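You operate a simulated robot arm through the tools that you are given. There is no shell and no other tool. Be economical: measure what you need, move in short steps, check, and stop when the job is done.

The job below is to be done with a simulated two-armed robot. You get a single attempt, and the scene is never put back.

JOB
Set the black tilt lever fully down and lock it again.
Fine: grey lever bracket on the marked spot, held at each step; free the tilt lock screw first.

Only the result counts: the job must be done as asked and must still hold three seconds after the hand-in. Knocking over, shifting, dropping, spilling or breaking anything else fails it.

ROBOT AND FRAMES
Two 7-joint arms with fingered hands on one trunk, on a base that drives. Base frame: it is fixed to the floor where the robot stands at the start and does not move with it; the origin is under the middle of the robot, x ahead of it, y to its left, z up; the surface under the hand at the start is at about z = 800. Units: mm, rad, N and s.
The left shoulder is at the start at [67, 170, 1206], the right one opposite. With the tool pointing down near the work surface each hand reaches from about 260 to 760 mm from the robot's upright axis, wherever it stands, measured 20 degrees to its own side. Places, roughly: lever bracket (12x14x4 cm) [600, 0, 800]; marked spot on the assembly bench [400, -100, 800]; tilt lever [600, 0, 900]; tilt lock screw [500, -100, 800]. Payload 4 kg a hand.
The TCP of each hand is the grasp point between the finger pads, 26 mm short of the fingertips. In the tool frame z runs along the fingers and y along their closing line. Largest opening 132 mm; the body of the gripper starts 73 mm behind the TCP. The gripper is a hand of 4 fingers: y runs from the thumb to the fingers, the wrist lies at [0, 0, -224] in the tool frame, and closing takes about 1.5 s.
Orientation is that of the tool frame in the base frame, as a unit quaternion [x, y, z, w]. With the fingers straight down and closing along the base's y, the tool's x points along the base's -x, its y along +y and its z along -z.

CONTROLS
- The arms move only by the tool nudge_tool. It takes "left_increments", "right_increments" or both (then of equal length, played together; a hand with none holds still); each is a list of rows, each a list of 7 numbers: the shift along the base's x, y, z in mm, then the turn, a rotation vector about the base's x, y, z in rad, then the gripper command, from -1 (shut) to 1 (fully open), values between in proportion. In form: [[tx, ty, tz, wx, wy, wz, grip], ...]. A call has 1 to 20 rows; each row is the pose to reach, as a shift and turn from the pose commanded when the call began. Rows are played at 5 a second. More than 50 mm and 0.15 rad between two rows, or a gripper value outside its range, and nothing of the call is played. A pose out of reach is approached as far as the arm can. The call stops where the force on the tool passes 90 N (or 10 N more than at its start, if that is more) or the arm is blocked; 0.2 s more then pass. The fingers move at their own pace (about 108 mm/s each) and stop on an object; they squeeze with about 22 N. The grip force told is the motor's: it shows also when the fingers shut on nothing. Time passes only in rows, and 0.2 s behind the last, so rows that repeat a pose let the fingers close. The reply holds the time, the measured pose of the TCP, the force on the tool along the base axes, the opening and the grip force, in the units named above and with some noise, with the torque about the TCP (base axes, N m) and any sound that the robot's microphone picked up.
- Cameras (640 x 400 px; columns grow to the right, rows downward): "scene" is now at [143.5, -15.6, 1370.7]; the picture's right is [-0.21, -0.98, 0.00], its down [-0.68, 0.14, -0.72] and it looks along [0.70, -0.15, -0.70] (base axes); focal length 293 px, centre (320, 200). "left" rides on the left gripper at [-73, 6, -94] in its tool frame; the picture's right is [-0.08, -1.00, 0.00], its down [0.78, -0.06, -0.62] and it looks along [0.61, -0.05, 0.79] (tool axes); focal length 230 px, centre (320, 200). "right" rides on the right gripper at [73, 6, -94] in its tool frame; the picture's right is [-0.08, 1.00, 0.00], its down [-0.78, -0.06, -0.62] and it looks along [-0.61, -0.05, 0.79] (tool axes); focal length 230 px, centre (320, 200). There is no depth. A picture from a camera that has moved, and an enlarged one, comes with that camera's place and axes in the base frame and with its lens.
- grab_frame(camera): a new picture of that camera. It takes no simulated time.
- lift_body(by): slides the trunk up (or, below 0, down) by that many mm; the arms and the scene camera ride with it, the base frame stays. It gives what a move gives, with no picture.
- base_move(legs): drives the robot by 1 to 6 legs, each [ahead, left, turn to the left] in mm, mm and rad, along the robot's own axes; the way and the turn of a leg run together, so that a leg with both is an arc; at most 1500 mm and 3.142 rad a leg. The arms and the cameras ride along, it lands a little off, and it stops where it bumps. It gives what a move gives.
- preshape(shape, hand): the hand has 4 fingers and takes this shape, open, in about a second: jaw (thumb against the fingers, like two jaws); tri (thumb and two fingers); tip (a fingertip pinch); poke (one finger out to press); point (the index stretched); flat (the hand flat); cup (the hand cupped); fist (a fist). The gripper value then closes the fingers along that shape, each until it touches; the sizes above hold for jaw. It gives what a move gives, with no picture.
- head_to(pan, tilt): turns the head with the scene camera to pan (to the left, within 1.396 rad either way) and tilt (down, from -0.506 to 1.204), counted from straight ahead of the robot. It gives what a move gives.
- close_up(camera, box): a new picture of the part [left, top, right, bottom] of that camera's present view, enlarged. It takes no simulated time.
- finish_job(): hands the job in; it is judged then, once.

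Work in short steps. Places have to be worked out from the pictures, the camera data and where the tool is seen: move nearer, look again, correct. Check each grasp and each placing, and mend what went wrong. You have 120 turns and 92 pictures in all, those below and enlarged ones among them. Open the grippers and draw the arms clear of the work before you hand the job in, unless the task says otherwise; then end with one line.

The tools are called after ">>>" by a JSON object that holds its "api" and its "payload". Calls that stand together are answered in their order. nudge_tool: Moves the arms, as the interface text tells. Its arguments: {"type":"object","properties":{"left_increments":{"type":"array","items":{"type":"array","items":{"type":"number"}}},"right_increments":{"type":"array","items":{"type":"array","items":{"type":"number"}}}},"required":[]} The other tools are called the same way: lift_body (by) slides the trunk up or down; preshape (shape, hand) gives the hand a shape; base_move (legs) drives the base; head_to (pan, tilt) turns the head that bears the scene camera; grab_frame (camera) takes a picture; close_up (camera, box) takes an enlarged picture of a part of a camera's view; finish_job () hands the job in.

At the start:

```text
time_s: 0.0
left_tool_pos: [560.7, 171.5, 1120.1]
left_ee_rot: [-0.001, 1.0, 0.001, 0.0]
left_force: [0.0, -0.4, 0.2]
left_moment: [0.03, 0.0, 0.0]
left_grip_width: 131.7
left_grip_force: 0.0
left_shape: jaw
right_tool_pos: [465.1, -256.4, 1145.3]
right_ee_rot: [-0.001, 1.0, 0.0, 0.0]
right_force: [0.8, 0.3, 0.3]
right_moment: [-0.04, -0.03, -0.03]
right_grip_width: 131.7
right_grip_force: 0.0
right_shape: jaw
trunk travel left (down, up): [-219.0, 132.0]
robot x, y, heading: [0.9, -2.3, 0.005]
head pan, tilt: [-0.208, 0.768]
```

scene: 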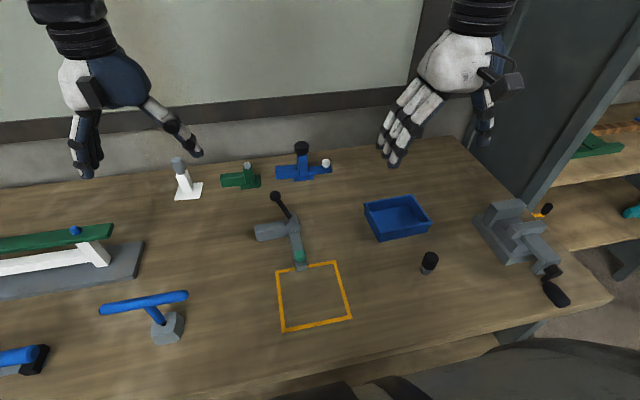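
right: 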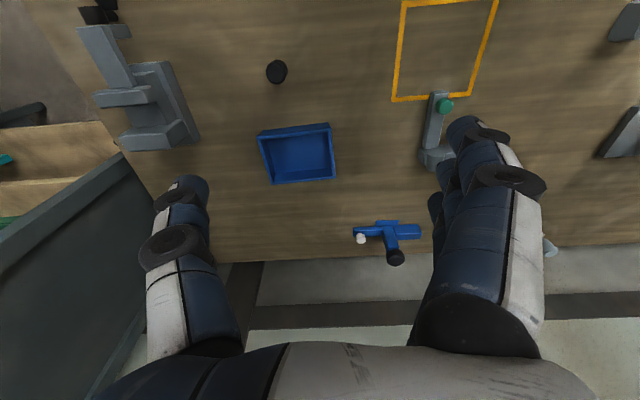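
left: 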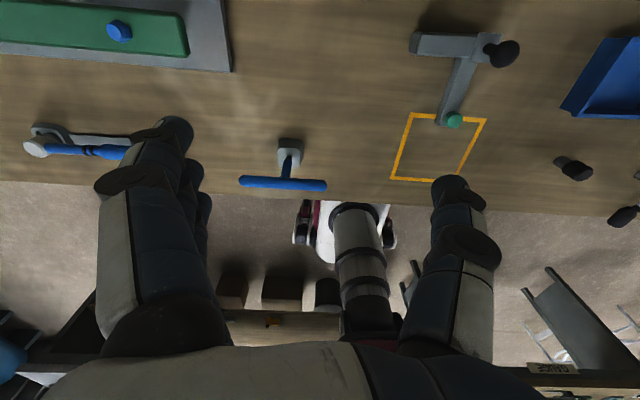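

The grey bracket with a black-knobbed lever and green screw lies just beyond the orange marked square. I'll take enlarged views of it first.

>>> {"api": "close_up", "payload": {"camera": "scene", "box": [220, 170, 380, 350]}}

>>> {"api": "close_up", "payload": {"camera": "left", "box": [380, 10, 560, 190]}}

>>> {"api": "close_up", "payload": {"camera": "scene", "box": [150, 130, 350, 250]}}

```text
2.22 times, centred on (300, 260) of scene
camera zoom: at [143.5, -15.6, 1370.7], right [-0.21, -0.98, 0.0], down [-0.68, 0.14, -0.72], along [0.7, -0.15, -0.7], focal length 650 px, centre (364, 67)
```

zoom: 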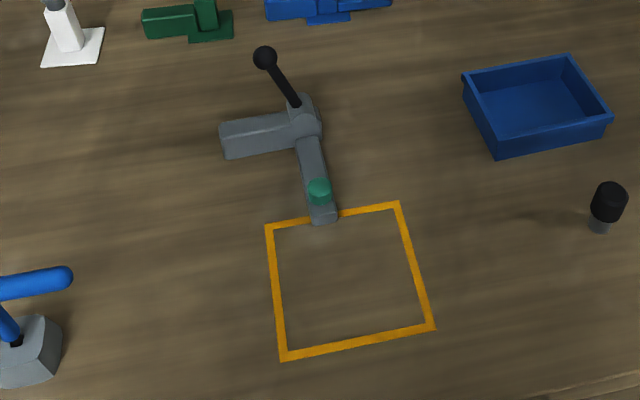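

```text
2.22 times, centred on (470, 100) of left
camera zoom: at [635.7, 176.8, 1213.1], right [0.08, -1.0, 0.0], down [-0.78, -0.06, 0.62], along [-0.61, -0.05, -0.79], focal length 511 px, centre (-13, 422)
```

zoom: 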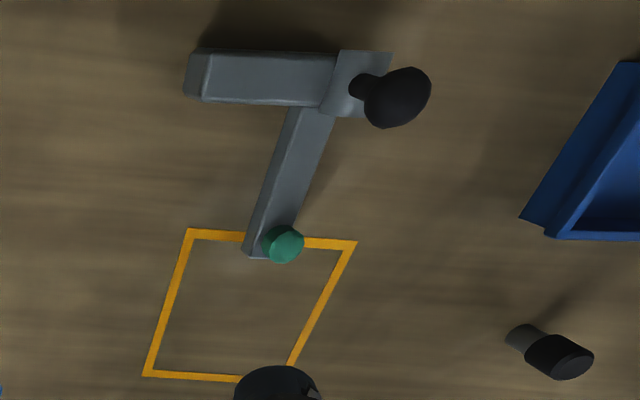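

```text
3.20 times, centred on (250, 190) of scene
camera zoom: at [143.5, -15.6, 1370.7], right [-0.21, -0.98, 0.0], down [-0.68, 0.14, -0.72], along [0.7, -0.15, -0.7], focal length 937 px, centre (544, 232)
```

zoom: 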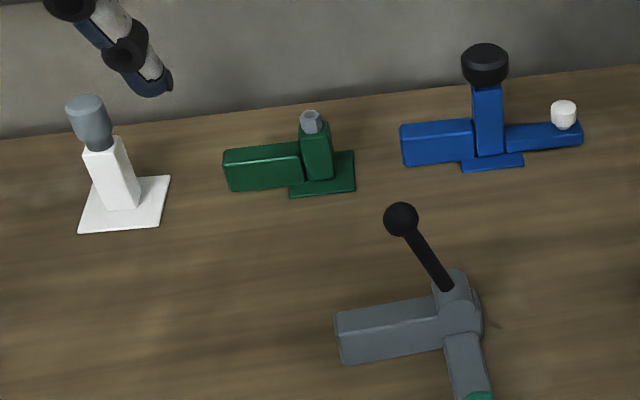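

Estimates: marked square centre ≈ (448,-60); bracket has an arm along y (x≈613, y −65…43) and an arm along x (y≈−50, x 515…625) with the green screw at (530,-48). Lever ball ≈ (624,-14,934), leaning toward +y. I bring the left hand over the y-arm, turned so that it closes along x, and look again.

>>> {"api": "nudge_tool", "payload": {"left_increments": [[5, -10, -10, 0, 0, 0.14, 1], [10, -20, -20, 0, 0, 0.28, 1], [15, -30, -30, 0, 0, 0.42, 1], [20, -40, -40, 0, 0, 0.56, 1], [25, -50, -50, 0, 0, 0.7, 1], [30, -60, -60, 0, 0, 0.84, 1], [35, -70, -70, 0, 0, 0.98, 1], [40, -80, -80, 0, 0, 1.12, 1], [45, -90, -90, 0, 0, 1.26, 1], [50, -100, -100, 0, 0, 1.4, 1], [51, -110, -110, 0, 0, 1.5, 1], [51, -116, -110, 0, 0, 1.57, 1], [51, -116, -110, 0, 0, 1.57, 1]]}}

>>> {"api": "grab_frame", "payload": {"camera": "left"}}

>>> {"api": "grab_frame", "payload": {"camera": "scene"}}

```text
time_s: 3.0
left_tool_pos: [614.7, 140.8, 1016.2]
left_ee_rot: [0.723, -0.689, 0.033, 0.024]
left_force: [0.1, -0.3, 0.2]
left_moment: [0.0, -0.02, -0.01]
left_grip_width: 132.1
left_grip_force: 0.1
left_shape: jaw
left hand out of reach, approached as far as the arm can: row 10, 11, 12, 13
right_tool_pos: [464.5, -256.7, 1144.7]
right_ee_rot: [0.0, 1.0, -0.001, 0.0]
right_force: [-0.4, 1.0, 0.5]
right_moment: [0.0, 0.05, 0.0]
right_grip_width: 131.7
right_grip_force: 0.0
right_shape: jaw
trunk travel left (down, up): [-219.0, 132.0]
robot x, y, heading: [-2.3, -1.3, -0.004]
head pan, tilt: [-0.208, 0.768]
stopped in row 13 (left hand): the arm was blocked; the commanded pose is now the measured one
```

```text
85 pictures are left
camera left: at [604.8, 220.7, 1102.9], right [0.99, 0.13, 0.0], down [0.09, -0.73, 0.68], along [0.09, -0.68, -0.73], focal length 230 px, centre (320, 200)
```

left: 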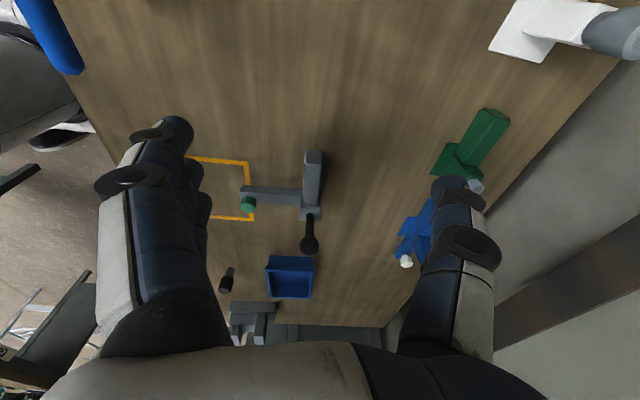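

```text
84 pictures are left
camera scene: at [143.5, -15.2, 1370.7], right [-0.21, -0.98, 0.0], down [-0.68, 0.14, -0.72], along [0.7, -0.15, -0.7], focal length 293 px, centre (320, 200)
```

scene: 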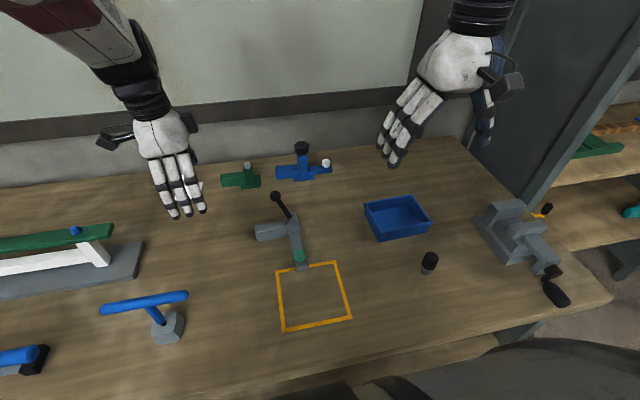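

The left arm runs out of reach at yaw +90°. The opposite yaw (thumb near me) with the hand tilted to come in from +y looks more natural and keeps the camera above. I turn back and on that way.

>>> {"api": "nudge_tool", "payload": {"left_increments": [[-5, 5, 20, 0, 0, -0.14, 1], [-10, 10, 40, 0, 0, -0.28, 1], [-15, 15, 60, 0, 0, -0.42, 1], [-20, 20, 80, 0, 0, -0.56, 1], [-30, 25, 100, 0, 0, -0.7, 1], [-40, 30, 104, 0, 0, -0.84, 1], [-50, 30, 104, 0, 0, -0.98, 1], [-55, 30, 104, 0, 0, -1.12, 1], [-55, 30, 104, 0, 0, -1.26, 1], [-55, 30, 104, 0, 0, -1.4, 1], [-55, 30, 104, 0, 0, -1.54, 1], [-55, 30, 104, 0, 0, -1.68, 1], [-55, 35, 104, 0, 0, -1.82, 1], [-55, 40, 104, 0, 0, -1.96, 1], [-55, 45, 104, 0, 0, -2.1, 1], [-55, 50, 104, 0, 0, -2.24, 1], [-55, 55, 104, 0, 0, -2.38, 1], [-55, 60, 104, 0, 0, -2.52, 1], [-55, 65, 104, 0, 0, -2.66, 1], [-55, 70, 104, 0, 0, -2.8, 1]]}}

```text
time_s: 7.2
left_tool_pos: [559.4, 206.8, 1119.7]
left_ee_rot: [0.56, 0.828, 0.018, -0.035]
left_force: [-0.1, 0.4, 0.6]
left_moment: [0.0, -0.02, -0.06]
left_grip_width: 131.9
left_grip_force: 0.2
left_shape: jaw
right_tool_pos: [463.7, -256.1, 1145.8]
right_ee_rot: [0.0, 1.0, 0.0, 0.0]
right_force: [0.0, -0.2, -0.2]
right_moment: [0.02, 0.01, -0.02]
right_grip_width: 131.6
right_grip_force: 0.0
right_shape: jaw
trunk travel left (down, up): [-219.0, 132.0]
robot x, y, heading: [-2.4, -2.0, -0.001]
head pan, tilt: [-0.208, 0.768]
```

Turned fine; now I tilt the hand so the fingers point down and toward −y, and hover near the y-arm's end.

>>> {"api": "nudge_tool", "payload": {"left_increments": [[7, -5, -20, -0.128, -0.025, -0.06, 1], [14, -10, -40, -0.257, -0.05, -0.12, 1], [21, -20, -60, -0.385, -0.075, -0.18, 1], [28, -30, -85, -0.513, -0.1, -0.24, 1], [35, -45, -110, -0.642, -0.125, -0.3, 1], [41, -60, -140, -0.77, -0.149, -0.361, 1], [41, -87, -160, -0.77, -0.149, -0.361, 1], [41, -87, -160, -0.77, -0.149, -0.361, 1]]}}

>>> {"api": "grab_frame", "payload": {"camera": "left"}}

>>> {"api": "grab_frame", "payload": {"camera": "scene"}}

```text
time_s: 9.0
left_tool_pos: [599.0, 120.7, 960.2]
left_ee_rot: [0.665, 0.664, -0.246, 0.24]
left_force: [0.6, -0.3, -1.4]
left_moment: [-0.04, 0.01, 0.0]
left_grip_width: 132.1
left_grip_force: 0.1
left_shape: jaw
right_tool_pos: [464.3, -255.4, 1145.5]
right_ee_rot: [-0.001, 1.0, 0.0, 0.0]
right_force: [1.0, 0.7, -0.2]
right_moment: [0.02, -0.02, 0.01]
right_grip_width: 131.7
right_grip_force: 0.1
right_shape: jaw
trunk travel left (down, up): [-219.0, 132.0]
robot x, y, heading: [1.0, 2.5, -0.001]
head pan, tilt: [-0.208, 0.768]
```

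```text
83 pictures are left
camera left: at [607.6, 126.1, 1077.4], right [-1.0, -0.05, 0.06], down [-0.06, 1.0, -0.04], along [-0.06, -0.04, -1.0], focal length 230 px, centre (320, 200)
```

left: 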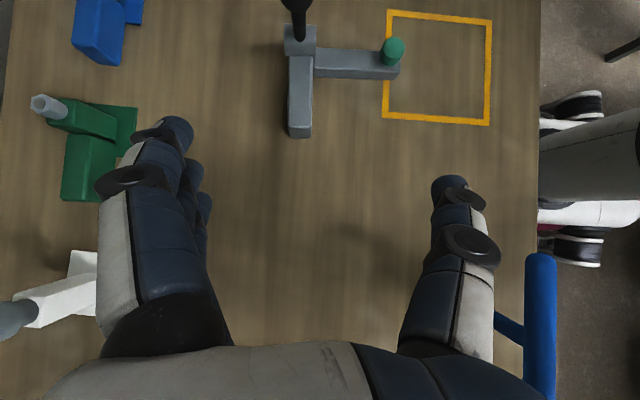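

```text
82 pictures are left
camera scene: at [143.4, -14.6, 1370.8], right [-0.21, -0.98, 0.0], down [-0.68, 0.14, -0.72], along [0.7, -0.15, -0.7], focal length 293 px, centre (320, 200)
```

scene: 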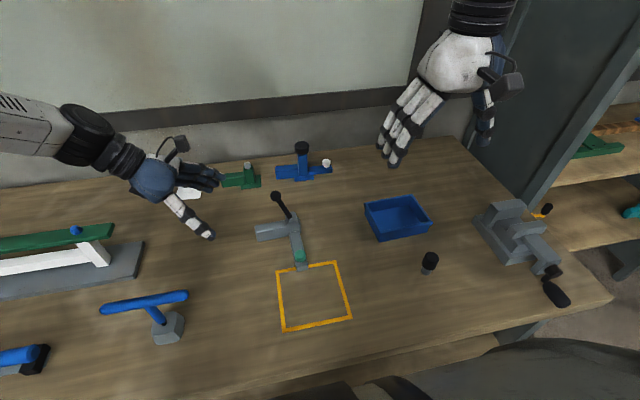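

The left camera now looks almost straight down at the bracket. I zoom for precise geometry.

>>> {"api": "close_up", "payload": {"camera": "left", "box": [260, 0, 500, 150]}}

>>> {"api": "close_up", "payload": {"camera": "scene", "box": [240, 180, 340, 280]}}

```text
2.67 times, centred on (380, 75) of left
camera zoom: at [607.6, 126.1, 1077.4], right [-1.0, -0.05, 0.06], down [-0.06, 1.0, -0.04], along [-0.06, -0.04, -1.0], focal length 614 px, centre (160, 533)
```

zoom: 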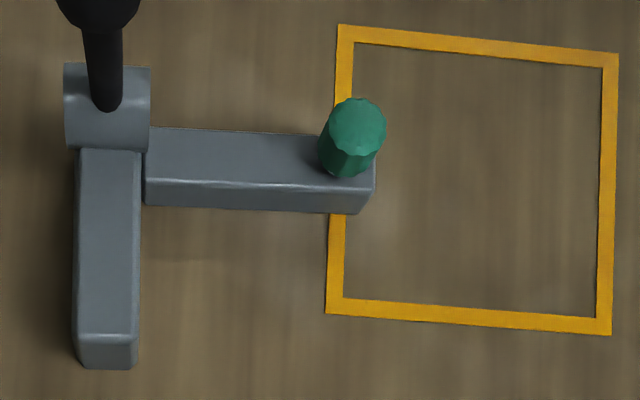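

```text
4.00 times, centred on (290, 230) of scene
camera zoom: at [143.4, -14.6, 1370.8], right [-0.21, -0.98, 0.0], down [-0.68, 0.14, -0.72], along [0.7, -0.15, -0.7], focal length 1171 px, centre (440, 80)
```

zoom: 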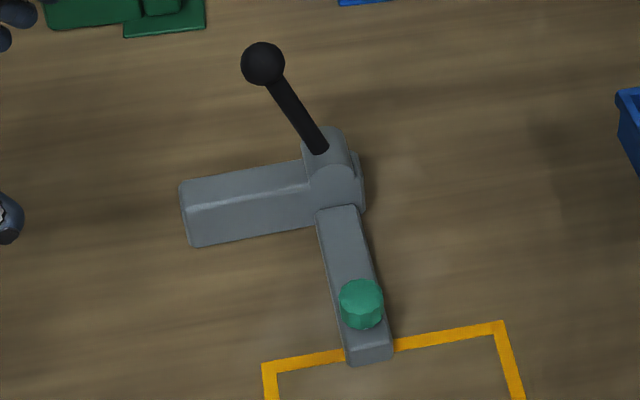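

Geometry: bench z=800, y-arm is x 605–630, y up to 42, top z≈840; square centre (450,-62), bracket footprint centre ≈ (573,-16). I move in along the tool axis to straddle the end of the y-arm, stopping short to check.

>>> {"api": "nudge_tool", "payload": {"left_increments": [[6, -25, -25, 0, 0, 0, 1], [12, -50, -50, 0, 0, 0, 1], [18, -65, -75, 0, 0, 0, 1], [19, -75, -90, 0, 0, 0, 1], [19, -75, -90, 0, 0, 0, 1]]}}

>>> {"api": "grab_frame", "payload": {"camera": "left"}}

>>> {"api": "close_up", "payload": {"camera": "scene", "box": [140, 130, 340, 280]}}

```text
time_s: 10.2
left_tool_pos: [618.9, 44.4, 868.3]
left_ee_rot: [0.664, 0.664, -0.247, 0.24]
left_force: [-0.3, 0.6, 0.5]
left_moment: [0.02, 0.0, 0.0]
left_grip_width: 132.0
left_grip_force: 0.1
left_shape: jaw
right_tool_pos: [465.3, -257.4, 1144.9]
right_ee_rot: [0.001, 1.0, -0.001, 0.0]
right_force: [0.0, 0.1, 0.4]
right_moment: [0.01, -0.02, 0.0]
right_grip_width: 132.0
right_grip_force: 0.1
right_shape: jaw
trunk travel left (down, up): [-219.0, 132.0]
robot x, y, heading: [1.6, -0.8, -0.004]
head pan, tilt: [-0.208, 0.768]
```

```text
79 pictures are left
camera left: at [626.8, 48.9, 987.3], right [-1.0, -0.05, 0.06], down [-0.06, 1.0, -0.03], along [-0.06, -0.04, -1.0], focal length 230 px, centre (320, 200)
```

left: 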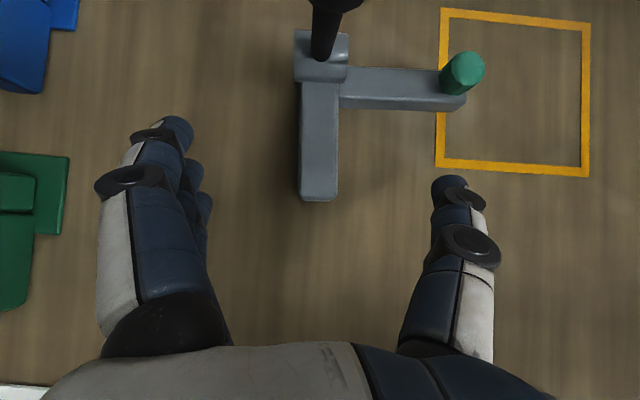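

```text
2.67 times, centred on (240, 205) of scene
camera zoom: at [143.4, -15.5, 1370.8], right [-0.21, -0.98, 0.0], down [-0.68, 0.14, -0.72], along [0.7, -0.15, -0.7], focal length 781 px, centre (533, 187)
```

zoom: 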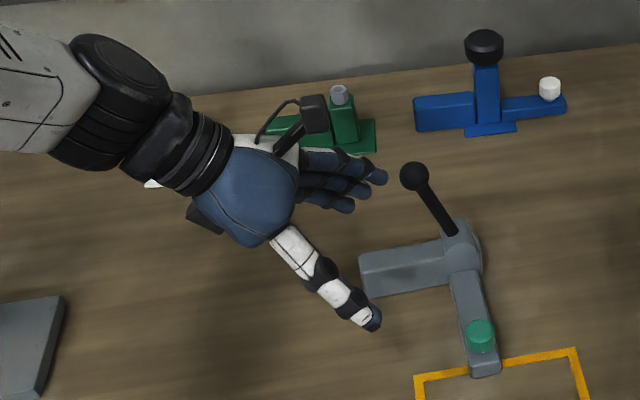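

Alignment good (arm midway between thumb and fingers). I descend the rest in small steps watching force.

>>> {"api": "nudge_tool", "payload": {"left_increments": [[0, -5, -10, 0, 0, 0, 1], [0, -9, -20, 0, 0, 0, 1], [0, -12, -27, 0, 0, 0, 1], [0, -14, -32, 0, 0, 0, 1], [0, -14, -32, 0, 0, 0, 1]]}}

>>> {"api": "grab_frame", "payload": {"camera": "left"}}

>>> {"api": "close_up", "payload": {"camera": "scene", "box": [180, 150, 340, 270]}}

```text
time_s: 11.4
left_tool_pos: [618.8, 30.6, 837.3]
left_ee_rot: [0.664, 0.664, -0.246, 0.239]
left_force: [0.7, 0.6, 0.1]
left_moment: [0.03, -0.01, -0.02]
left_grip_width: 131.4
left_grip_force: 0.1
left_shape: jaw
right_tool_pos: [464.5, -257.2, 1144.8]
right_ee_rot: [0.0, 1.0, 0.0, 0.0]
right_force: [0.3, -0.5, 0.7]
right_moment: [-0.04, 0.02, -0.01]
right_grip_width: 131.8
right_grip_force: 0.1
right_shape: jaw
trunk travel left (down, up): [-219.0, 132.0]
robot x, y, heading: [1.1, -0.3, 0.005]
head pan, tilt: [-0.208, 0.768]
```

```text
77 pictures are left
camera left: at [626.3, 35.4, 955.4], right [-1.0, -0.05, 0.06], down [-0.06, 1.0, -0.03], along [-0.06, -0.04, -1.0], focal length 230 px, centre (320, 200)
```

left: 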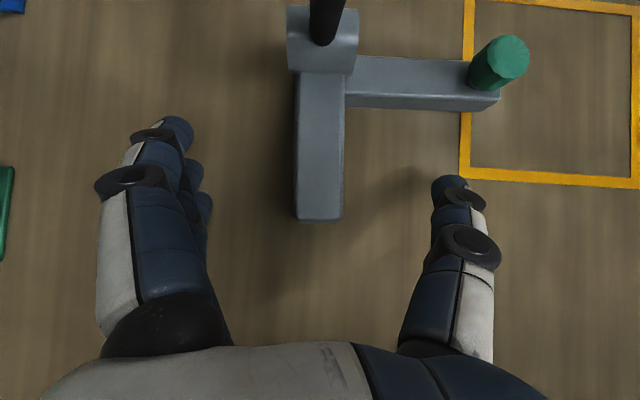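

```text
3.33 times, centred on (260, 210) of scene
camera zoom: at [143.4, -15.5, 1370.7], right [-0.21, -0.98, 0.0], down [-0.68, 0.14, -0.72], along [0.7, -0.15, -0.7], focal length 976 px, centre (520, 167)
```

zoom: 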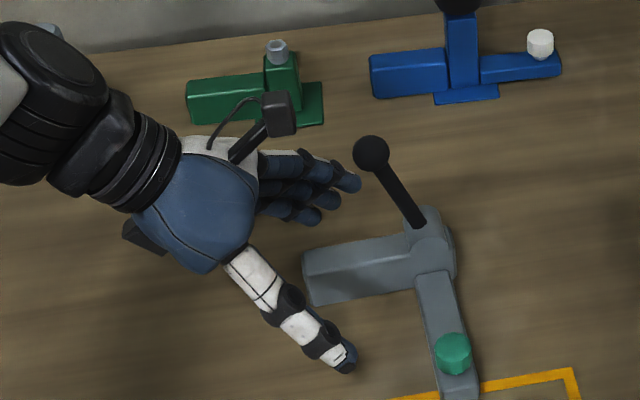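

No contact. Close on the arm.

>>> {"api": "nudge_tool", "payload": {"left_increments": [[0, 0, 0, 0, 0, 0, 0.3], [0, 0, 0, 0, 0, 0, -0.2], [0, 0, 0, 0, 0, 0, -0.5], [0, 0, 0, 0, 0, 0, -1], [0, 0, 0, 0, 0, 0, -1], [0, 0, 0, 0, 0, 0, -1], [0, 0, 0, 0, 0, 0, -1], [0, 0, 0, 0, 0, 0, -1]]}}

>>> {"api": "grab_frame", "payload": {"camera": "left"}}

>>> {"api": "close_up", "payload": {"camera": "scene", "box": [180, 150, 380, 340]}}

```text
time_s: 13.2
left_tool_pos: [618.1, 31.1, 837.7]
left_ee_rot: [0.664, 0.664, -0.247, 0.239]
left_force: [-0.6, -1.4, 5.4]
left_moment: [-0.1, 0.01, 0.07]
left_grip_width: 23.9
left_grip_force: 22.3
left_shape: jaw
right_tool_pos: [465.5, -258.1, 1145.6]
right_ee_rot: [0.001, 1.0, 0.001, 0.001]
right_force: [0.4, 0.7, -1.4]
right_moment: [-0.02, -0.02, 0.03]
right_grip_width: 132.0
right_grip_force: 0.0
right_shape: jaw
trunk travel left (down, up): [-219.0, 132.0]
robot x, y, heading: [1.2, -1.5, -0.001]
head pan, tilt: [-0.208, 0.768]
```

```text
75 pictures are left
camera left: at [625.9, 35.1, 955.6], right [-1.0, -0.05, 0.06], down [-0.06, 1.0, -0.03], along [-0.06, -0.04, -1.0], focal length 230 px, centre (320, 200)
```

left: 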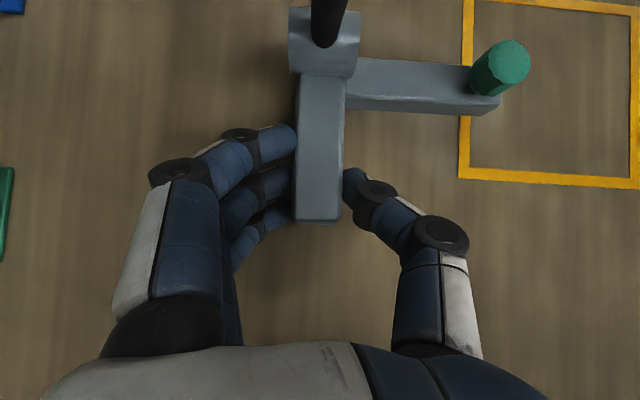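

```text
2.11 times, centred on (280, 245) of scene
camera zoom: at [143.0, -15.8, 1370.8], right [-0.21, -0.98, 0.0], down [-0.68, 0.14, -0.72], along [0.7, -0.15, -0.69], focal length 616 px, centre (404, 105)
```

zoom: 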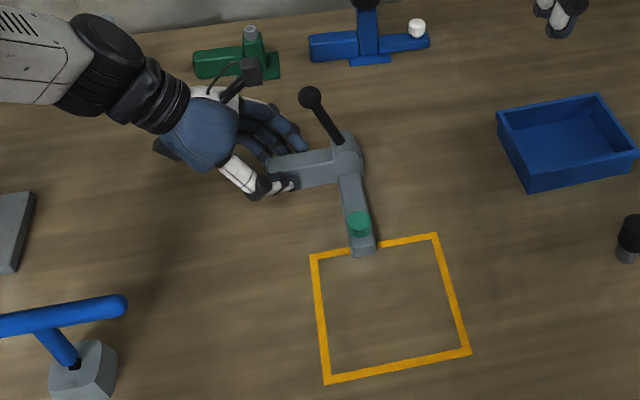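

Good grip (24 mm wide). Slide the bracket slowly toward the square, most of the way.

>>> {"api": "nudge_tool", "payload": {"left_increments": [[-10, -4, 1, 0, 0, 0, -1], [-24, -9, 1, 0, 0, 0, -1], [-38, -14, 1, 0, 0, 0, -1], [-52, -19, 1, 0, 0, 0, -1], [-66, -25, 1, 0, 0, 0, -1], [-80, -30, 1, 0, 0, 0, -1], [-94, -35, 1, 0, 0, 0, -1], [-105, -40, 1, 0, 0, 0, -1], [-115, -43, 1, 0, 0, 0, -1], [-115, -43, 1, 0, 0, 0, -1]]}}

>>> {"api": "close_up", "payload": {"camera": "scene", "box": [200, 190, 380, 350]}}

>>> {"api": "grab_frame", "payload": {"camera": "left"}}

```text
time_s: 15.4
left_tool_pos: [503.7, -13.1, 839.7]
left_ee_rot: [0.664, 0.664, -0.247, 0.24]
left_force: [-0.2, -0.8, 0.6]
left_moment: [0.06, -0.03, 0.02]
left_grip_width: 23.2
left_grip_force: 22.0
left_shape: jaw
right_tool_pos: [465.3, -256.6, 1144.4]
right_ee_rot: [-0.001, 1.0, 0.0, 0.0]
right_force: [0.5, -1.1, -0.1]
right_moment: [0.01, -0.03, -0.01]
right_grip_width: 131.8
right_grip_force: 0.0
right_shape: jaw
trunk travel left (down, up): [-219.0, 132.0]
robot x, y, heading: [0.6, 0.9, 0.001]
head pan, tilt: [-0.208, 0.768]
```

```text
2.50 times, centred on (290, 270) of scene
camera zoom: at [143.6, -15.6, 1370.7], right [-0.21, -0.98, 0.0], down [-0.68, 0.14, -0.72], along [0.7, -0.15, -0.7], focal length 732 px, centre (395, 25)
```

zoom: 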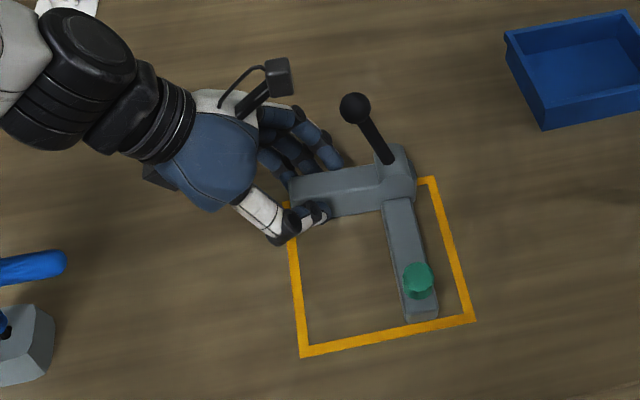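

```text
72 pictures are left
camera left: at [510.7, -8.0, 957.1], right [-1.0, -0.05, 0.06], down [-0.06, 1.0, -0.03], along [-0.06, -0.04, -1.0], focal length 230 px, centre (320, 200)
```

left: 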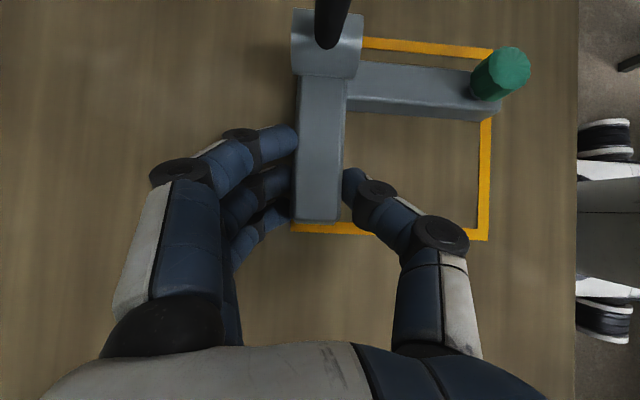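

Bracket is nearly centred; a final slide of (−6,−6) centres it in the square.

>>> {"api": "nudge_tool", "payload": {"left_increments": [[-3, -3, 0, 0, 0, 0, -1], [-6, -6, -2, 0, 0, 0, -1], [-6, -6, -2, 0, 0, 0, -1]]}}

>>> {"api": "close_up", "payload": {"camera": "scene", "box": [260, 200, 360, 340]}}

>>> {"api": "close_up", "payload": {"camera": "left", "box": [270, 0, 550, 250]}}

>>> {"api": "close_up", "payload": {"camera": "right", "box": [350, 0, 550, 140]}}

```text
time_s: 16.2
left_tool_pos: [497.0, -19.2, 837.4]
left_ee_rot: [0.664, 0.665, -0.245, 0.24]
left_force: [2.1, 0.5, 3.1]
left_moment: [-0.07, -0.01, -0.01]
left_grip_width: 23.4
left_grip_force: 21.8
left_shape: jaw
right_tool_pos: [465.8, -256.8, 1144.8]
right_ee_rot: [-0.001, 1.0, -0.001, 0.0]
right_force: [-0.4, -0.3, 0.0]
right_moment: [0.01, -0.01, 0.03]
right_grip_width: 132.0
right_grip_force: 0.0
right_shape: jaw
trunk travel left (down, up): [-219.0, 132.0]
robot x, y, heading: [-0.0, 0.7, -0.001]
head pan, tilt: [-0.208, 0.768]
```

```text
2.86 times, centred on (310, 270) of scene
camera zoom: at [143.4, -15.4, 1370.8], right [-0.21, -0.98, 0.0], down [-0.68, 0.14, -0.72], along [0.7, -0.15, -0.7], focal length 836 px, centre (349, 0)
```

zoom: 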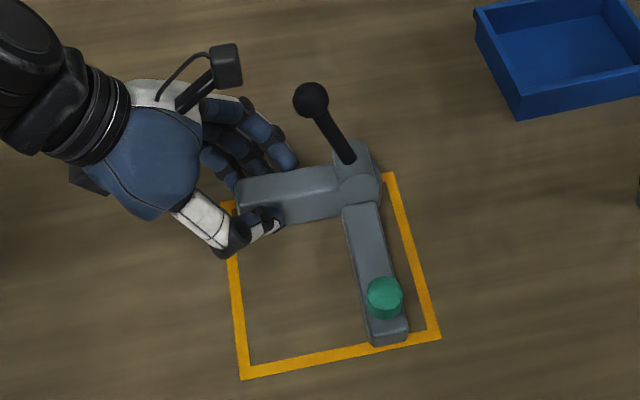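

```text
1.60 times, centred on (410, 125) of left
camera zoom: at [505.4, -13.4, 955.9], right [-1.0, -0.06, 0.06], down [-0.06, 1.0, -0.04], along [-0.06, -0.04, -1.0], focal length 368 px, centre (176, 320)
```

zoom: 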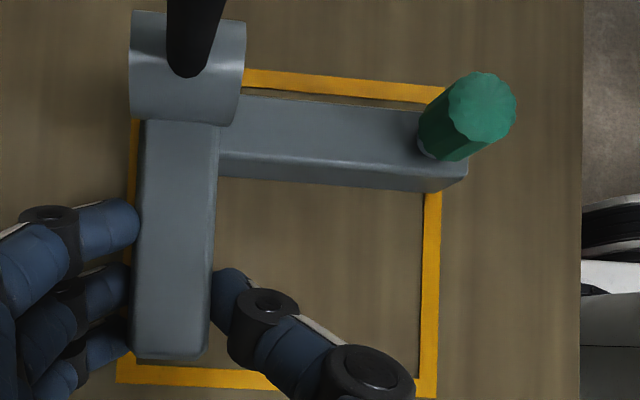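

```text
2.86 times, centred on (450, 70) of right
camera zoom: at [391.7, -251.7, 1238.6], right [0.08, 1.0, 0.0], down [0.78, -0.06, 0.62], along [0.61, -0.05, -0.79], focal length 657 px, centre (-51, 571)
```

zoom: 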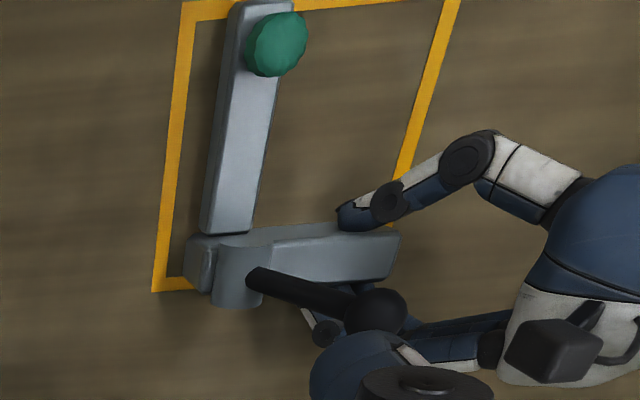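

The bracket sits in the square. The screw knob is ≈ Ø22 mm at (400,−95), z 825–845. I nudge the bracket 3 mm in −y to centre and bring the right hand above the knob, left still holding.

>>> {"api": "nudge_tool", "payload": {"left_increments": [[0, -1, 0, 0, 0, 0, -1], [0, -3, 0, 0, 0, 0, -1], [0, -3, 0, 0, 0, 0, -1], [0, -3, 0, 0, 0, 0, -1], [0, -3, 0, 0, 0, 0, -1], [0, -3, 0, 0, 0, 0, -1], [0, -3, 0, 0, 0, 0, -1], [0, -3, 0, 0, 0, 0, -1]], "right_increments": [[-10, 10, -25, 0, 0, 0, 1], [-20, 35, -55, 0, 0, 0, 1], [-30, 60, -85, 0, 0, 0, 1], [-40, 85, -115, 0, 0, 0, 1], [-50, 110, -145, 0, 0, 0, 1], [-60, 135, -175, 0, 0, 0, 1], [-66, 160, -205, 0, 0, 0, 1], [-66, 160, -205, 0, 0, 0, 1]]}}

>>> {"api": "grab_frame", "payload": {"camera": "right"}}

>>> {"api": "close_up", "payload": {"camera": "scene", "box": [200, 170, 400, 350]}}

```text
time_s: 18.0
left_tool_pos: [496.9, -19.5, 838.2]
left_ee_rot: [0.664, 0.664, -0.246, 0.24]
left_force: [-1.3, 1.4, 7.2]
left_moment: [-0.07, -0.08, -0.01]
left_grip_width: 23.4
left_grip_force: 21.9
left_shape: jaw
right_tool_pos: [398.1, -95.8, 940.5]
right_ee_rot: [0.0, 1.0, 0.0, 0.001]
right_force: [0.1, 0.0, -0.1]
right_moment: [-0.01, -0.02, -0.04]
right_grip_width: 131.9
right_grip_force: 0.1
right_shape: jaw
trunk travel left (down, up): [-219.0, 132.0]
robot x, y, heading: [-1.7, -2.6, -0.003]
head pan, tilt: [-0.208, 0.768]
```

```text
68 pictures are left
camera right: at [324.4, -90.5, 1034.1], right [0.08, 1.0, 0.0], down [0.78, -0.06, 0.62], along [0.62, -0.05, -0.79], focal length 230 px, centre (320, 200)
```

right: 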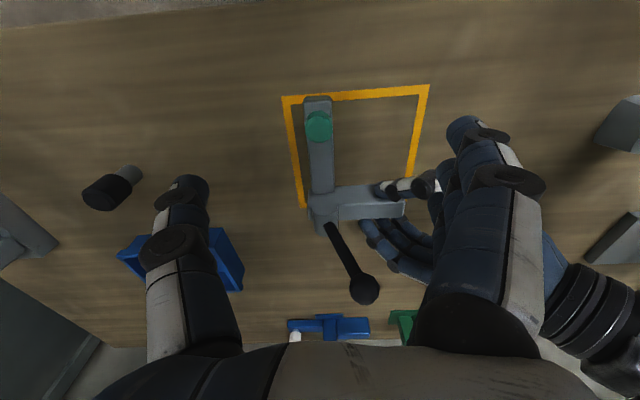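

```text
2.22 times, centred on (300, 260) of scene
camera zoom: at [142.7, -15.4, 1370.9], right [-0.21, -0.98, 0.0], down [-0.68, 0.14, -0.72], along [0.7, -0.15, -0.69], focal length 650 px, centre (364, 67)
```

zoom: 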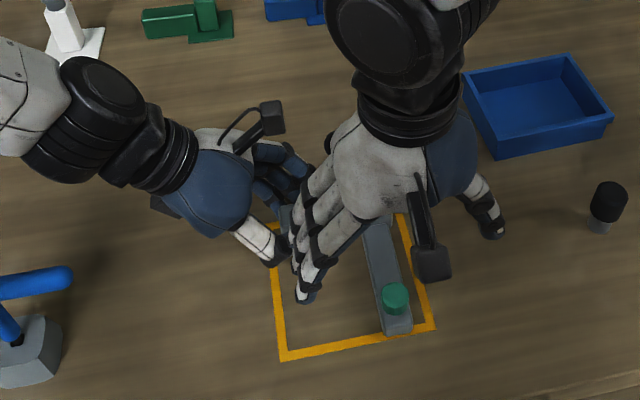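

I try the "tip" pinch shape on the right hand, better for a small knob, and look at it while still high.

>>> {"api": "preshape", "payload": {"shape": "tip", "hand": "right"}}

>>> {"api": "grab_frame", "payload": {"camera": "right"}}

>>> {"api": "close_up", "payload": {"camera": "scene", "box": [240, 170, 400, 330]}}

```text
time_s: 18.9
left_tool_pos: [497.4, -20.6, 838.2]
left_ee_rot: [0.665, 0.663, -0.246, 0.239]
left_force: [-1.0, 1.9, 8.7]
left_moment: [-0.05, -0.09, -0.04]
left_grip_width: 23.5
left_grip_force: 22.6
left_shape: jaw
right_tool_pos: [397.9, -96.7, 940.6]
right_ee_rot: [0.0, 1.0, 0.001, 0.0]
right_force: [-0.7, 0.3, 0.9]
right_moment: [-0.01, 0.0, -0.01]
right_grip_width: 132.0
right_grip_force: 0.0
right_shape: tip
trunk travel left (down, up): [-219.0, 132.0]
robot x, y, heading: [-3.1, 3.3, -0.001]
head pan, tilt: [-0.208, 0.768]
```

```text
66 pictures are left
camera right: at [324.6, -90.8, 1034.4], right [0.08, 1.0, 0.0], down [0.78, -0.06, 0.62], along [0.62, -0.05, -0.79], focal length 230 px, centre (320, 200)
```

right: 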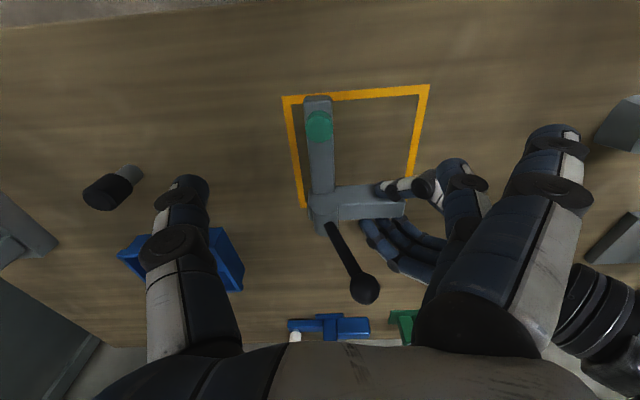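

```text
2.50 times, centred on (320, 250) of scene
camera zoom: at [142.8, -15.4, 1370.8], right [-0.21, -0.98, 0.0], down [-0.68, 0.14, -0.72], along [0.7, -0.15, -0.69], focal length 732 px, centre (320, 75)
```

zoom: 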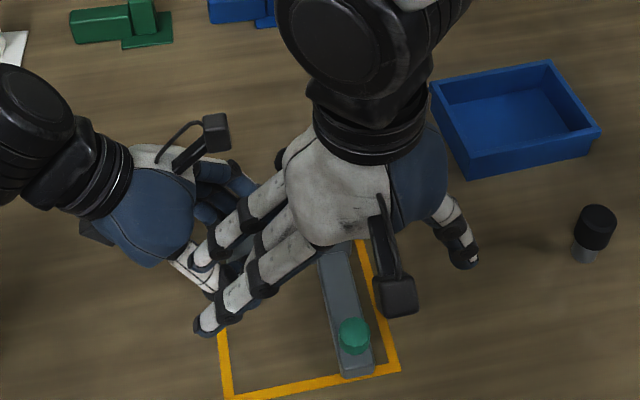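

"Tip" throws the other fingers outward; jaw is safer here. Back to jaw, half open, and turn the hand clockwise 0.9 rad as the start for an anticlockwise (loosening) stroke.

>>> {"api": "preshape", "payload": {"shape": "jaw", "hand": "right"}}

>>> {"api": "nudge_tool", "payload": {"right_increments": [[0, 0, 0, 0, 0, -0.13, 0.1], [0, 0, 0, 0, 0, -0.26, 0.1], [0, 0, 0, 0, 0, -0.39, 0.1], [0, 0, 0, 0, 0, -0.52, 0.1], [0, 0, 0, 0, 0, -0.65, 0.1], [0, 0, 0, 0, 0, -0.78, 0.1], [0, 0, 0, 0, 0, -0.9, 0.1], [0, 0, -30, 0, 0, -0.9, 0.1], [0, 0, -50, 0, 0, -0.9, 0.1], [0, 0, -50, 0, 0, -0.9, 0.1]]}}

>>> {"api": "grab_frame", "payload": {"camera": "right"}}

>>> {"api": "close_up", "payload": {"camera": "scene", "box": [240, 170, 400, 330]}}

```text
time_s: 19.8
left_tool_pos: [497.2, -21.0, 838.7]
left_ee_rot: [0.665, 0.663, -0.247, 0.239]
left_force: [-1.1, 1.1, 9.4]
left_moment: [-0.06, -0.1, -0.03]
left_grip_width: 23.4
left_grip_force: 21.9
left_shape: jaw
right_tool_pos: [398.2, -96.4, 941.5]
right_ee_rot: [0.0, 1.0, 0.0, 0.0]
right_force: [-0.5, -0.2, 0.2]
right_moment: [-0.03, -0.02, 0.0]
right_grip_width: 132.0
right_grip_force: 0.0
right_shape: jaw
trunk travel left (down, up): [-219.0, 132.0]
robot x, y, heading: [-0.2, -2.4, 0.004]
head pan, tilt: [-0.208, 0.768]
```

```text
time_s: 22.0
left_tool_pos: [496.6, -20.0, 837.0]
left_ee_rot: [0.665, 0.663, -0.246, 0.239]
left_force: [0.4, 1.5, 9.3]
left_moment: [-0.06, -0.11, 0.0]
left_grip_width: 23.2
left_grip_force: 22.2
left_shape: jaw
right_tool_pos: [399.4, -98.0, 890.9]
right_ee_rot: [0.435, 0.9, -0.001, 0.0]
right_force: [-0.3, -0.4, 0.2]
right_moment: [-0.02, -0.02, 0.03]
right_grip_width: 73.3
right_grip_force: 0.0
right_shape: jaw
trunk travel left (down, up): [-219.0, 132.0]
robot x, y, heading: [-0.6, 1.9, 0.002]
head pan, tilt: [-0.208, 0.768]
```

```text
64 pictures are left
camera right: at [358.0, -37.8, 983.5], right [0.83, 0.56, 0.0], down [0.44, -0.65, 0.62], along [0.34, -0.51, -0.79], focal length 230 px, centre (320, 200)
```

right: 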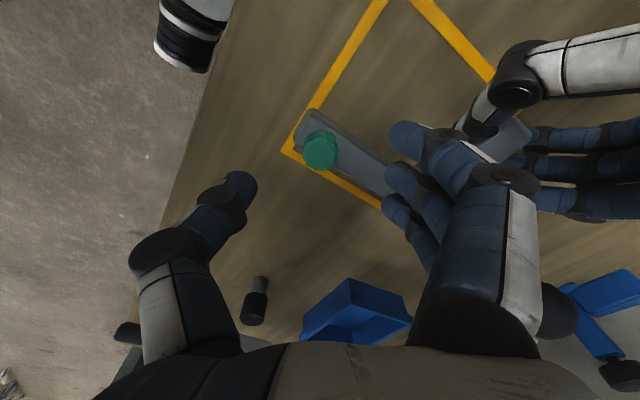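

```text
2.50 times, centred on (320, 250) of scene
camera zoom: at [142.8, -15.5, 1370.8], right [-0.21, -0.98, 0.0], down [-0.68, 0.14, -0.72], along [0.7, -0.15, -0.69], focal length 732 px, centre (320, 75)
```

zoom: 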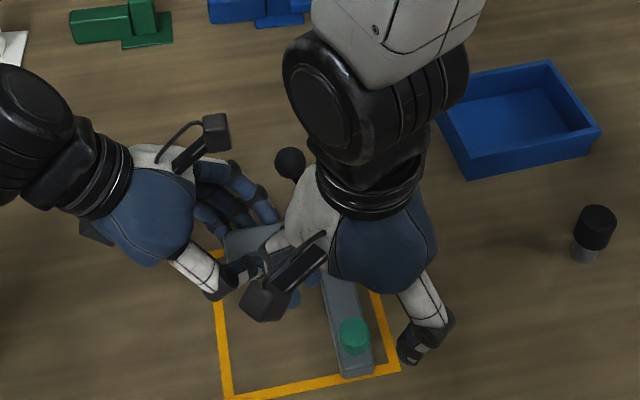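

Knob is midway between thumb and fingers. Descend so the tips straddle the knob just above the arm's top, then close gently.

>>> {"api": "nudge_tool", "payload": {"right_increments": [[-2, 2, -10, 0, 0, 0, 0.1], [-3, 3, -20, 0, 0, 0, 0.1], [-3, 3, -30, 0, 0, 0, 0.1], [-3, 3, -35, 0, 0, 0, 0.1], [-3, 3, -35, 0, 0, 0, 0.1]]}}

>>> {"api": "grab_frame", "payload": {"camera": "right"}}

>>> {"api": "close_up", "payload": {"camera": "left", "box": [340, 0, 600, 160]}}

```text
time_s: 23.2
left_tool_pos: [497.3, -20.8, 837.5]
left_ee_rot: [0.664, 0.663, -0.247, 0.24]
left_force: [-0.7, 1.5, 8.8]
left_moment: [-0.06, -0.1, 0.01]
left_grip_width: 23.2
left_grip_force: 22.2
left_shape: jaw
right_tool_pos: [397.8, -95.8, 856.0]
right_ee_rot: [0.438, 0.899, 0.004, -0.001]
right_force: [-0.6, 1.0, 0.1]
right_moment: [-0.04, 0.0, 0.02]
right_grip_width: 73.5
right_grip_force: 0.1
right_shape: jaw
trunk travel left (down, up): [-219.0, 132.0]
robot x, y, heading: [0.9, 0.4, 0.0]
head pan, tilt: [-0.208, 0.768]
```

```text
62 pictures are left
camera right: at [356.6, -34.7, 950.0], right [0.83, 0.55, 0.01], down [0.43, -0.66, 0.61], along [0.34, -0.51, -0.79], focal length 230 px, centre (320, 200)
```

right: 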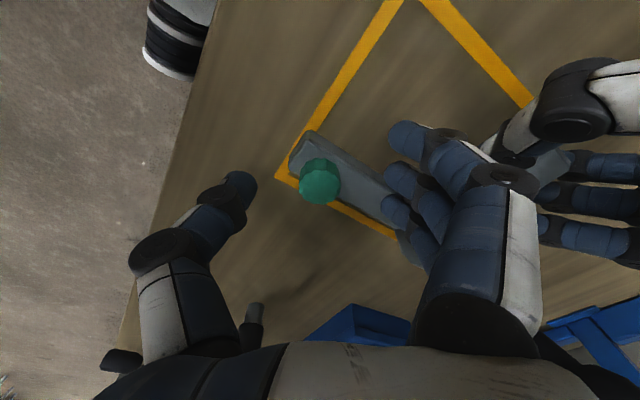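

```text
2.46 times, centred on (470, 80) of left
camera zoom: at [504.9, -16.2, 955.5], right [-1.0, -0.05, 0.06], down [-0.06, 1.0, -0.03], along [-0.06, -0.04, -1.0], focal length 566 px, centre (-49, 495)
```

zoom: 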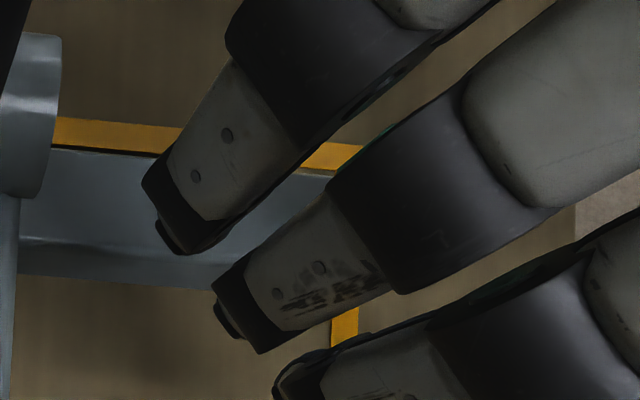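

Centred on the knob within ~3 mm. Close the right hand on it.

>>> {"api": "nudge_tool", "payload": {"right_increments": [[0, 0, 0, 0, 0, 0, -0.2], [0, 0, 0, 0, 0, 0, -0.5], [0, 0, 0, 0, 0, 0, -1], [0, 0, 0, 0, 0, 0, -1], [0, 0, 0, 0, 0, 0, -1], [0, 0, 0, 0, 0, 0, -1]]}}

>>> {"api": "grab_frame", "payload": {"camera": "right"}}

```text
time_s: 24.6
left_tool_pos: [497.5, -19.9, 837.4]
left_ee_rot: [0.665, 0.664, -0.244, 0.24]
left_force: [5.1, 4.4, 6.2]
left_moment: [-0.05, -0.1, 0.07]
left_grip_width: 23.6
left_grip_force: 21.6
left_shape: jaw
right_tool_pos: [394.5, -95.2, 855.0]
right_ee_rot: [0.44, 0.898, 0.002, -0.002]
right_force: [-8.2, -5.3, 0.4]
right_moment: [-0.04, 0.15, -0.05]
right_grip_width: 5.7
right_grip_force: 22.1
right_shape: jaw
trunk travel left (down, up): [-219.0, 132.0]
robot x, y, heading: [-1.5, -3.9, 0.0]
head pan, tilt: [-0.208, 0.768]
```

```text
60 pictures are left
camera right: at [355.2, -35.6, 949.1], right [0.83, 0.55, 0.0], down [0.44, -0.66, 0.61], along [0.34, -0.51, -0.79], focal length 230 px, centre (320, 200)
```

right: 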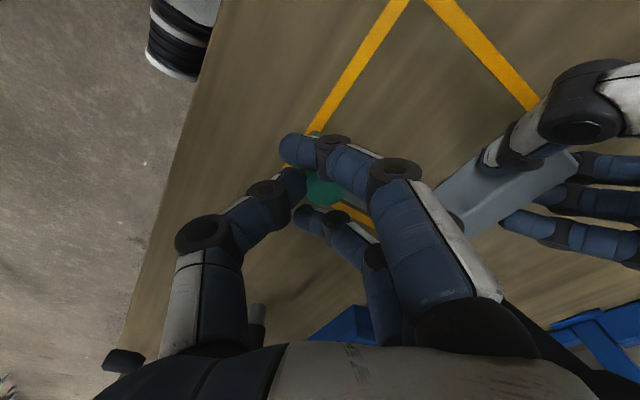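

The reading shows contact with a slight side load; I shift a few mm to relieve it, then try a first small anticlockwise turn and watch the torque.

>>> {"api": "nudge_tool", "payload": {"right_increments": [[-3, -2, 0, 0, 0, 0, -1], [-3, -2, 0, 0, 0, 0.1, -1], [-3, -2, 0, 0, 0, 0.2, -1], [-3, -2, 0, 0, 0, 0.3, -1], [-3, -2, 0, 0, 0, 0.3, -1]]}}

>>> {"api": "close_up", "payload": {"camera": "right", "box": [220, 90, 460, 260]}}

```text
time_s: 25.8
left_tool_pos: [496.8, -20.5, 837.2]
left_ee_rot: [0.664, 0.664, -0.246, 0.24]
left_force: [2.5, 5.8, 10.3]
left_moment: [0.04, -0.19, 0.02]
left_grip_width: 23.6
left_grip_force: 22.4
left_shape: jaw
right_tool_pos: [393.1, -95.4, 856.0]
right_ee_rot: [0.295, 0.956, 0.0, 0.002]
right_force: [-2.6, -4.3, 1.4]
right_moment: [0.04, 0.02, -0.05]
right_grip_width: 5.2
right_grip_force: 22.2
right_shape: jaw
trunk travel left (down, up): [-219.0, 132.0]
robot x, y, heading: [-2.6, -0.8, -0.0]
head pan, tilt: [-0.208, 0.768]
```

```text
2.35 times, centred on (340, 175) of right
camera zoom: at [335.1, -49.8, 949.3], right [0.62, 0.78, 0.0], down [0.61, -0.49, 0.62], along [0.48, -0.39, -0.79], focal length 541 px, centre (273, 259)
```

zoom: 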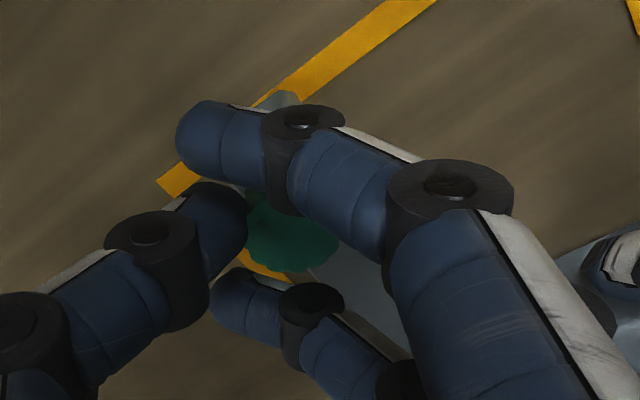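

Knob is cradled between thumb and fingers. Continue the anticlockwise stroke.

>>> {"api": "nudge_tool", "payload": {"right_increments": [[0, 0, 0, 0, 0, 0.14, -1], [0, 0, 0, 0, 0, 0.28, -1], [0, 0, 0, 0, 0, 0.42, -1], [0, 0, 0, 0, 0, 0.56, -1], [0, 0, 0, 0, 0, 0.7, -1], [0, 0, 0, 0, 0, 0.84, -1], [0, 0, 0, 0, 0, 0.98, -1], [0, 0, 0, 0, 0, 1.1, -1], [0, 0, 0, 0, 0, 1.1, -1]]}}

>>> {"api": "close_up", "payload": {"camera": "right", "box": [220, 90, 460, 260]}}

>>> {"api": "close_up", "payload": {"camera": "scene", "box": [240, 170, 400, 330]}}

```text
time_s: 27.8
left_tool_pos: [496.3, -20.6, 838.2]
left_ee_rot: [0.665, 0.663, -0.247, 0.239]
left_force: [-4.9, 2.9, 12.0]
left_moment: [0.03, -0.13, -0.27]
left_grip_width: 23.6
left_grip_force: 21.9
left_shape: jaw
right_tool_pos: [393.1, -95.7, 856.1]
right_ee_rot: [-0.248, 0.969, 0.0, 0.001]
right_force: [6.6, 0.6, 0.4]
right_moment: [0.12, -0.03, -0.08]
right_grip_width: 4.8
right_grip_force: 21.9
right_shape: jaw
trunk travel left (down, up): [-219.0, 132.0]
robot x, y, heading: [-1.3, -0.0, 0.005]
head pan, tilt: [-0.208, 0.768]
```

```text
2.35 times, centred on (340, 175) of right
camera zoom: at [326.4, -126.4, 948.6], right [-0.41, 0.91, 0.0], down [0.72, 0.32, 0.62], along [0.56, 0.25, -0.79], focal length 541 px, centre (273, 259)
```

zoom: 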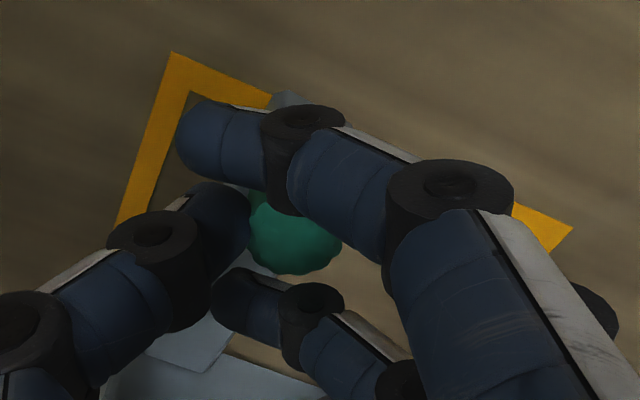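

```text
2.50 times, centred on (320, 250) of scene
camera zoom: at [142.9, -15.2, 1370.8], right [-0.21, -0.98, 0.0], down [-0.68, 0.14, -0.72], along [0.7, -0.15, -0.69], focal length 732 px, centre (320, 75)
```

zoom: 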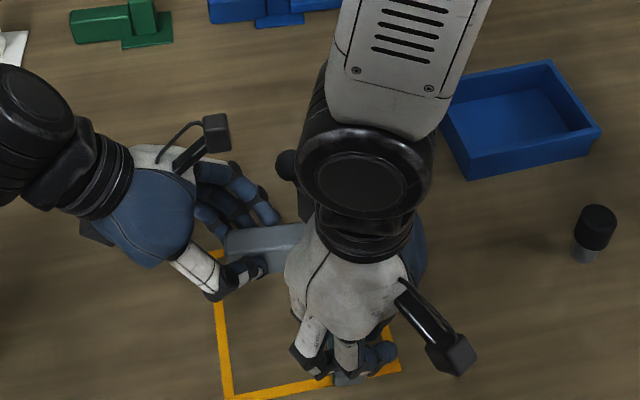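

The stroke went through 1.4 rad with a small resisting torque. I continue to +1.0 rad then open to inspect the knob.

>>> {"api": "nudge_tool", "payload": {"right_increments": [[0, 0, 0, 0, 0, 0.13, -1], [0, 0, 0, 0, 0, 0.26, -1], [0, 0, 0, 0, 0, 0.39, -1], [0, 0, 0, 0, 0, 0.5, -1], [0, 0, 0, 0, 0, 0.5, -1]]}}

>>> {"api": "nudge_tool", "payload": {"right_increments": [[0, 0, 0, 0, 0, 0, 0.1], [0, 0, 0, 0, 0, 0, 0.1], [0, 0, 0, 0, 0, 0, 0.1], [0, 0, 0, 0, 0, 0, 0.1]]}}

>>> {"api": "close_up", "payload": {"camera": "right", "box": [220, 90, 460, 260]}}

```text
time_s: 29.0
left_tool_pos: [496.8, -21.7, 837.7]
left_ee_rot: [0.665, 0.663, -0.247, 0.239]
left_force: [-7.4, 0.9, 10.1]
left_moment: [-0.05, -0.07, -0.49]
left_grip_width: 23.7
left_grip_force: 22.5
left_shape: jaw
right_tool_pos: [391.6, -96.0, 855.7]
right_ee_rot: [-0.48, 0.877, 0.0, 0.0]
right_force: [5.3, -2.0, 0.4]
right_moment: [0.05, 0.0, -0.04]
right_grip_width: 4.4
right_grip_force: 21.9
right_shape: jaw
trunk travel left (down, up): [-219.0, 132.0]
robot x, y, heading: [0.8, -2.5, -0.001]
head pan, tilt: [-0.208, 0.768]
```

```text
time_s: 30.0
left_tool_pos: [498.5, -21.1, 836.2]
left_ee_rot: [0.664, 0.664, -0.246, 0.24]
left_force: [2.8, 1.5, 6.4]
left_moment: [0.0, -0.15, 0.08]
left_grip_width: 23.6
left_grip_force: 22.4
left_shape: jaw
right_tool_pos: [392.4, -96.3, 855.2]
right_ee_rot: [-0.48, 0.877, 0.0, 0.0]
right_force: [-0.4, 0.5, 0.2]
right_moment: [0.02, 0.02, -0.01]
right_grip_width: 71.7
right_grip_force: 0.1
right_shape: jaw
trunk travel left (down, up): [-219.0, 132.0]
robot x, y, heading: [1.4, -1.2, 0.003]
head pan, tilt: [-0.208, 0.768]
```

```text
2.35 times, centred on (340, 175) of right
camera zoom: at [348.1, -154.8, 948.7], right [-0.8, 0.6, 0.0], down [0.48, 0.63, 0.62], along [0.37, 0.49, -0.79], focal length 541 px, centre (273, 259)
```

zoom: 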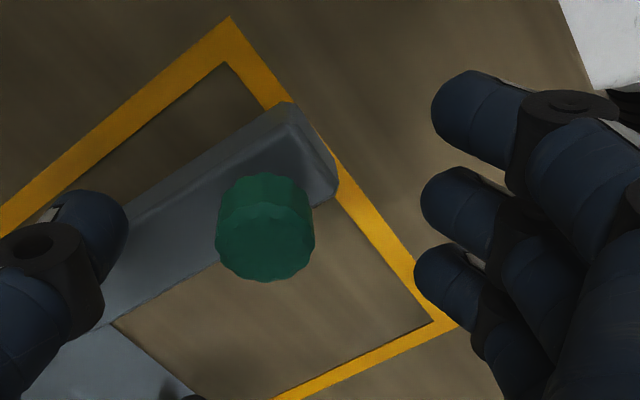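

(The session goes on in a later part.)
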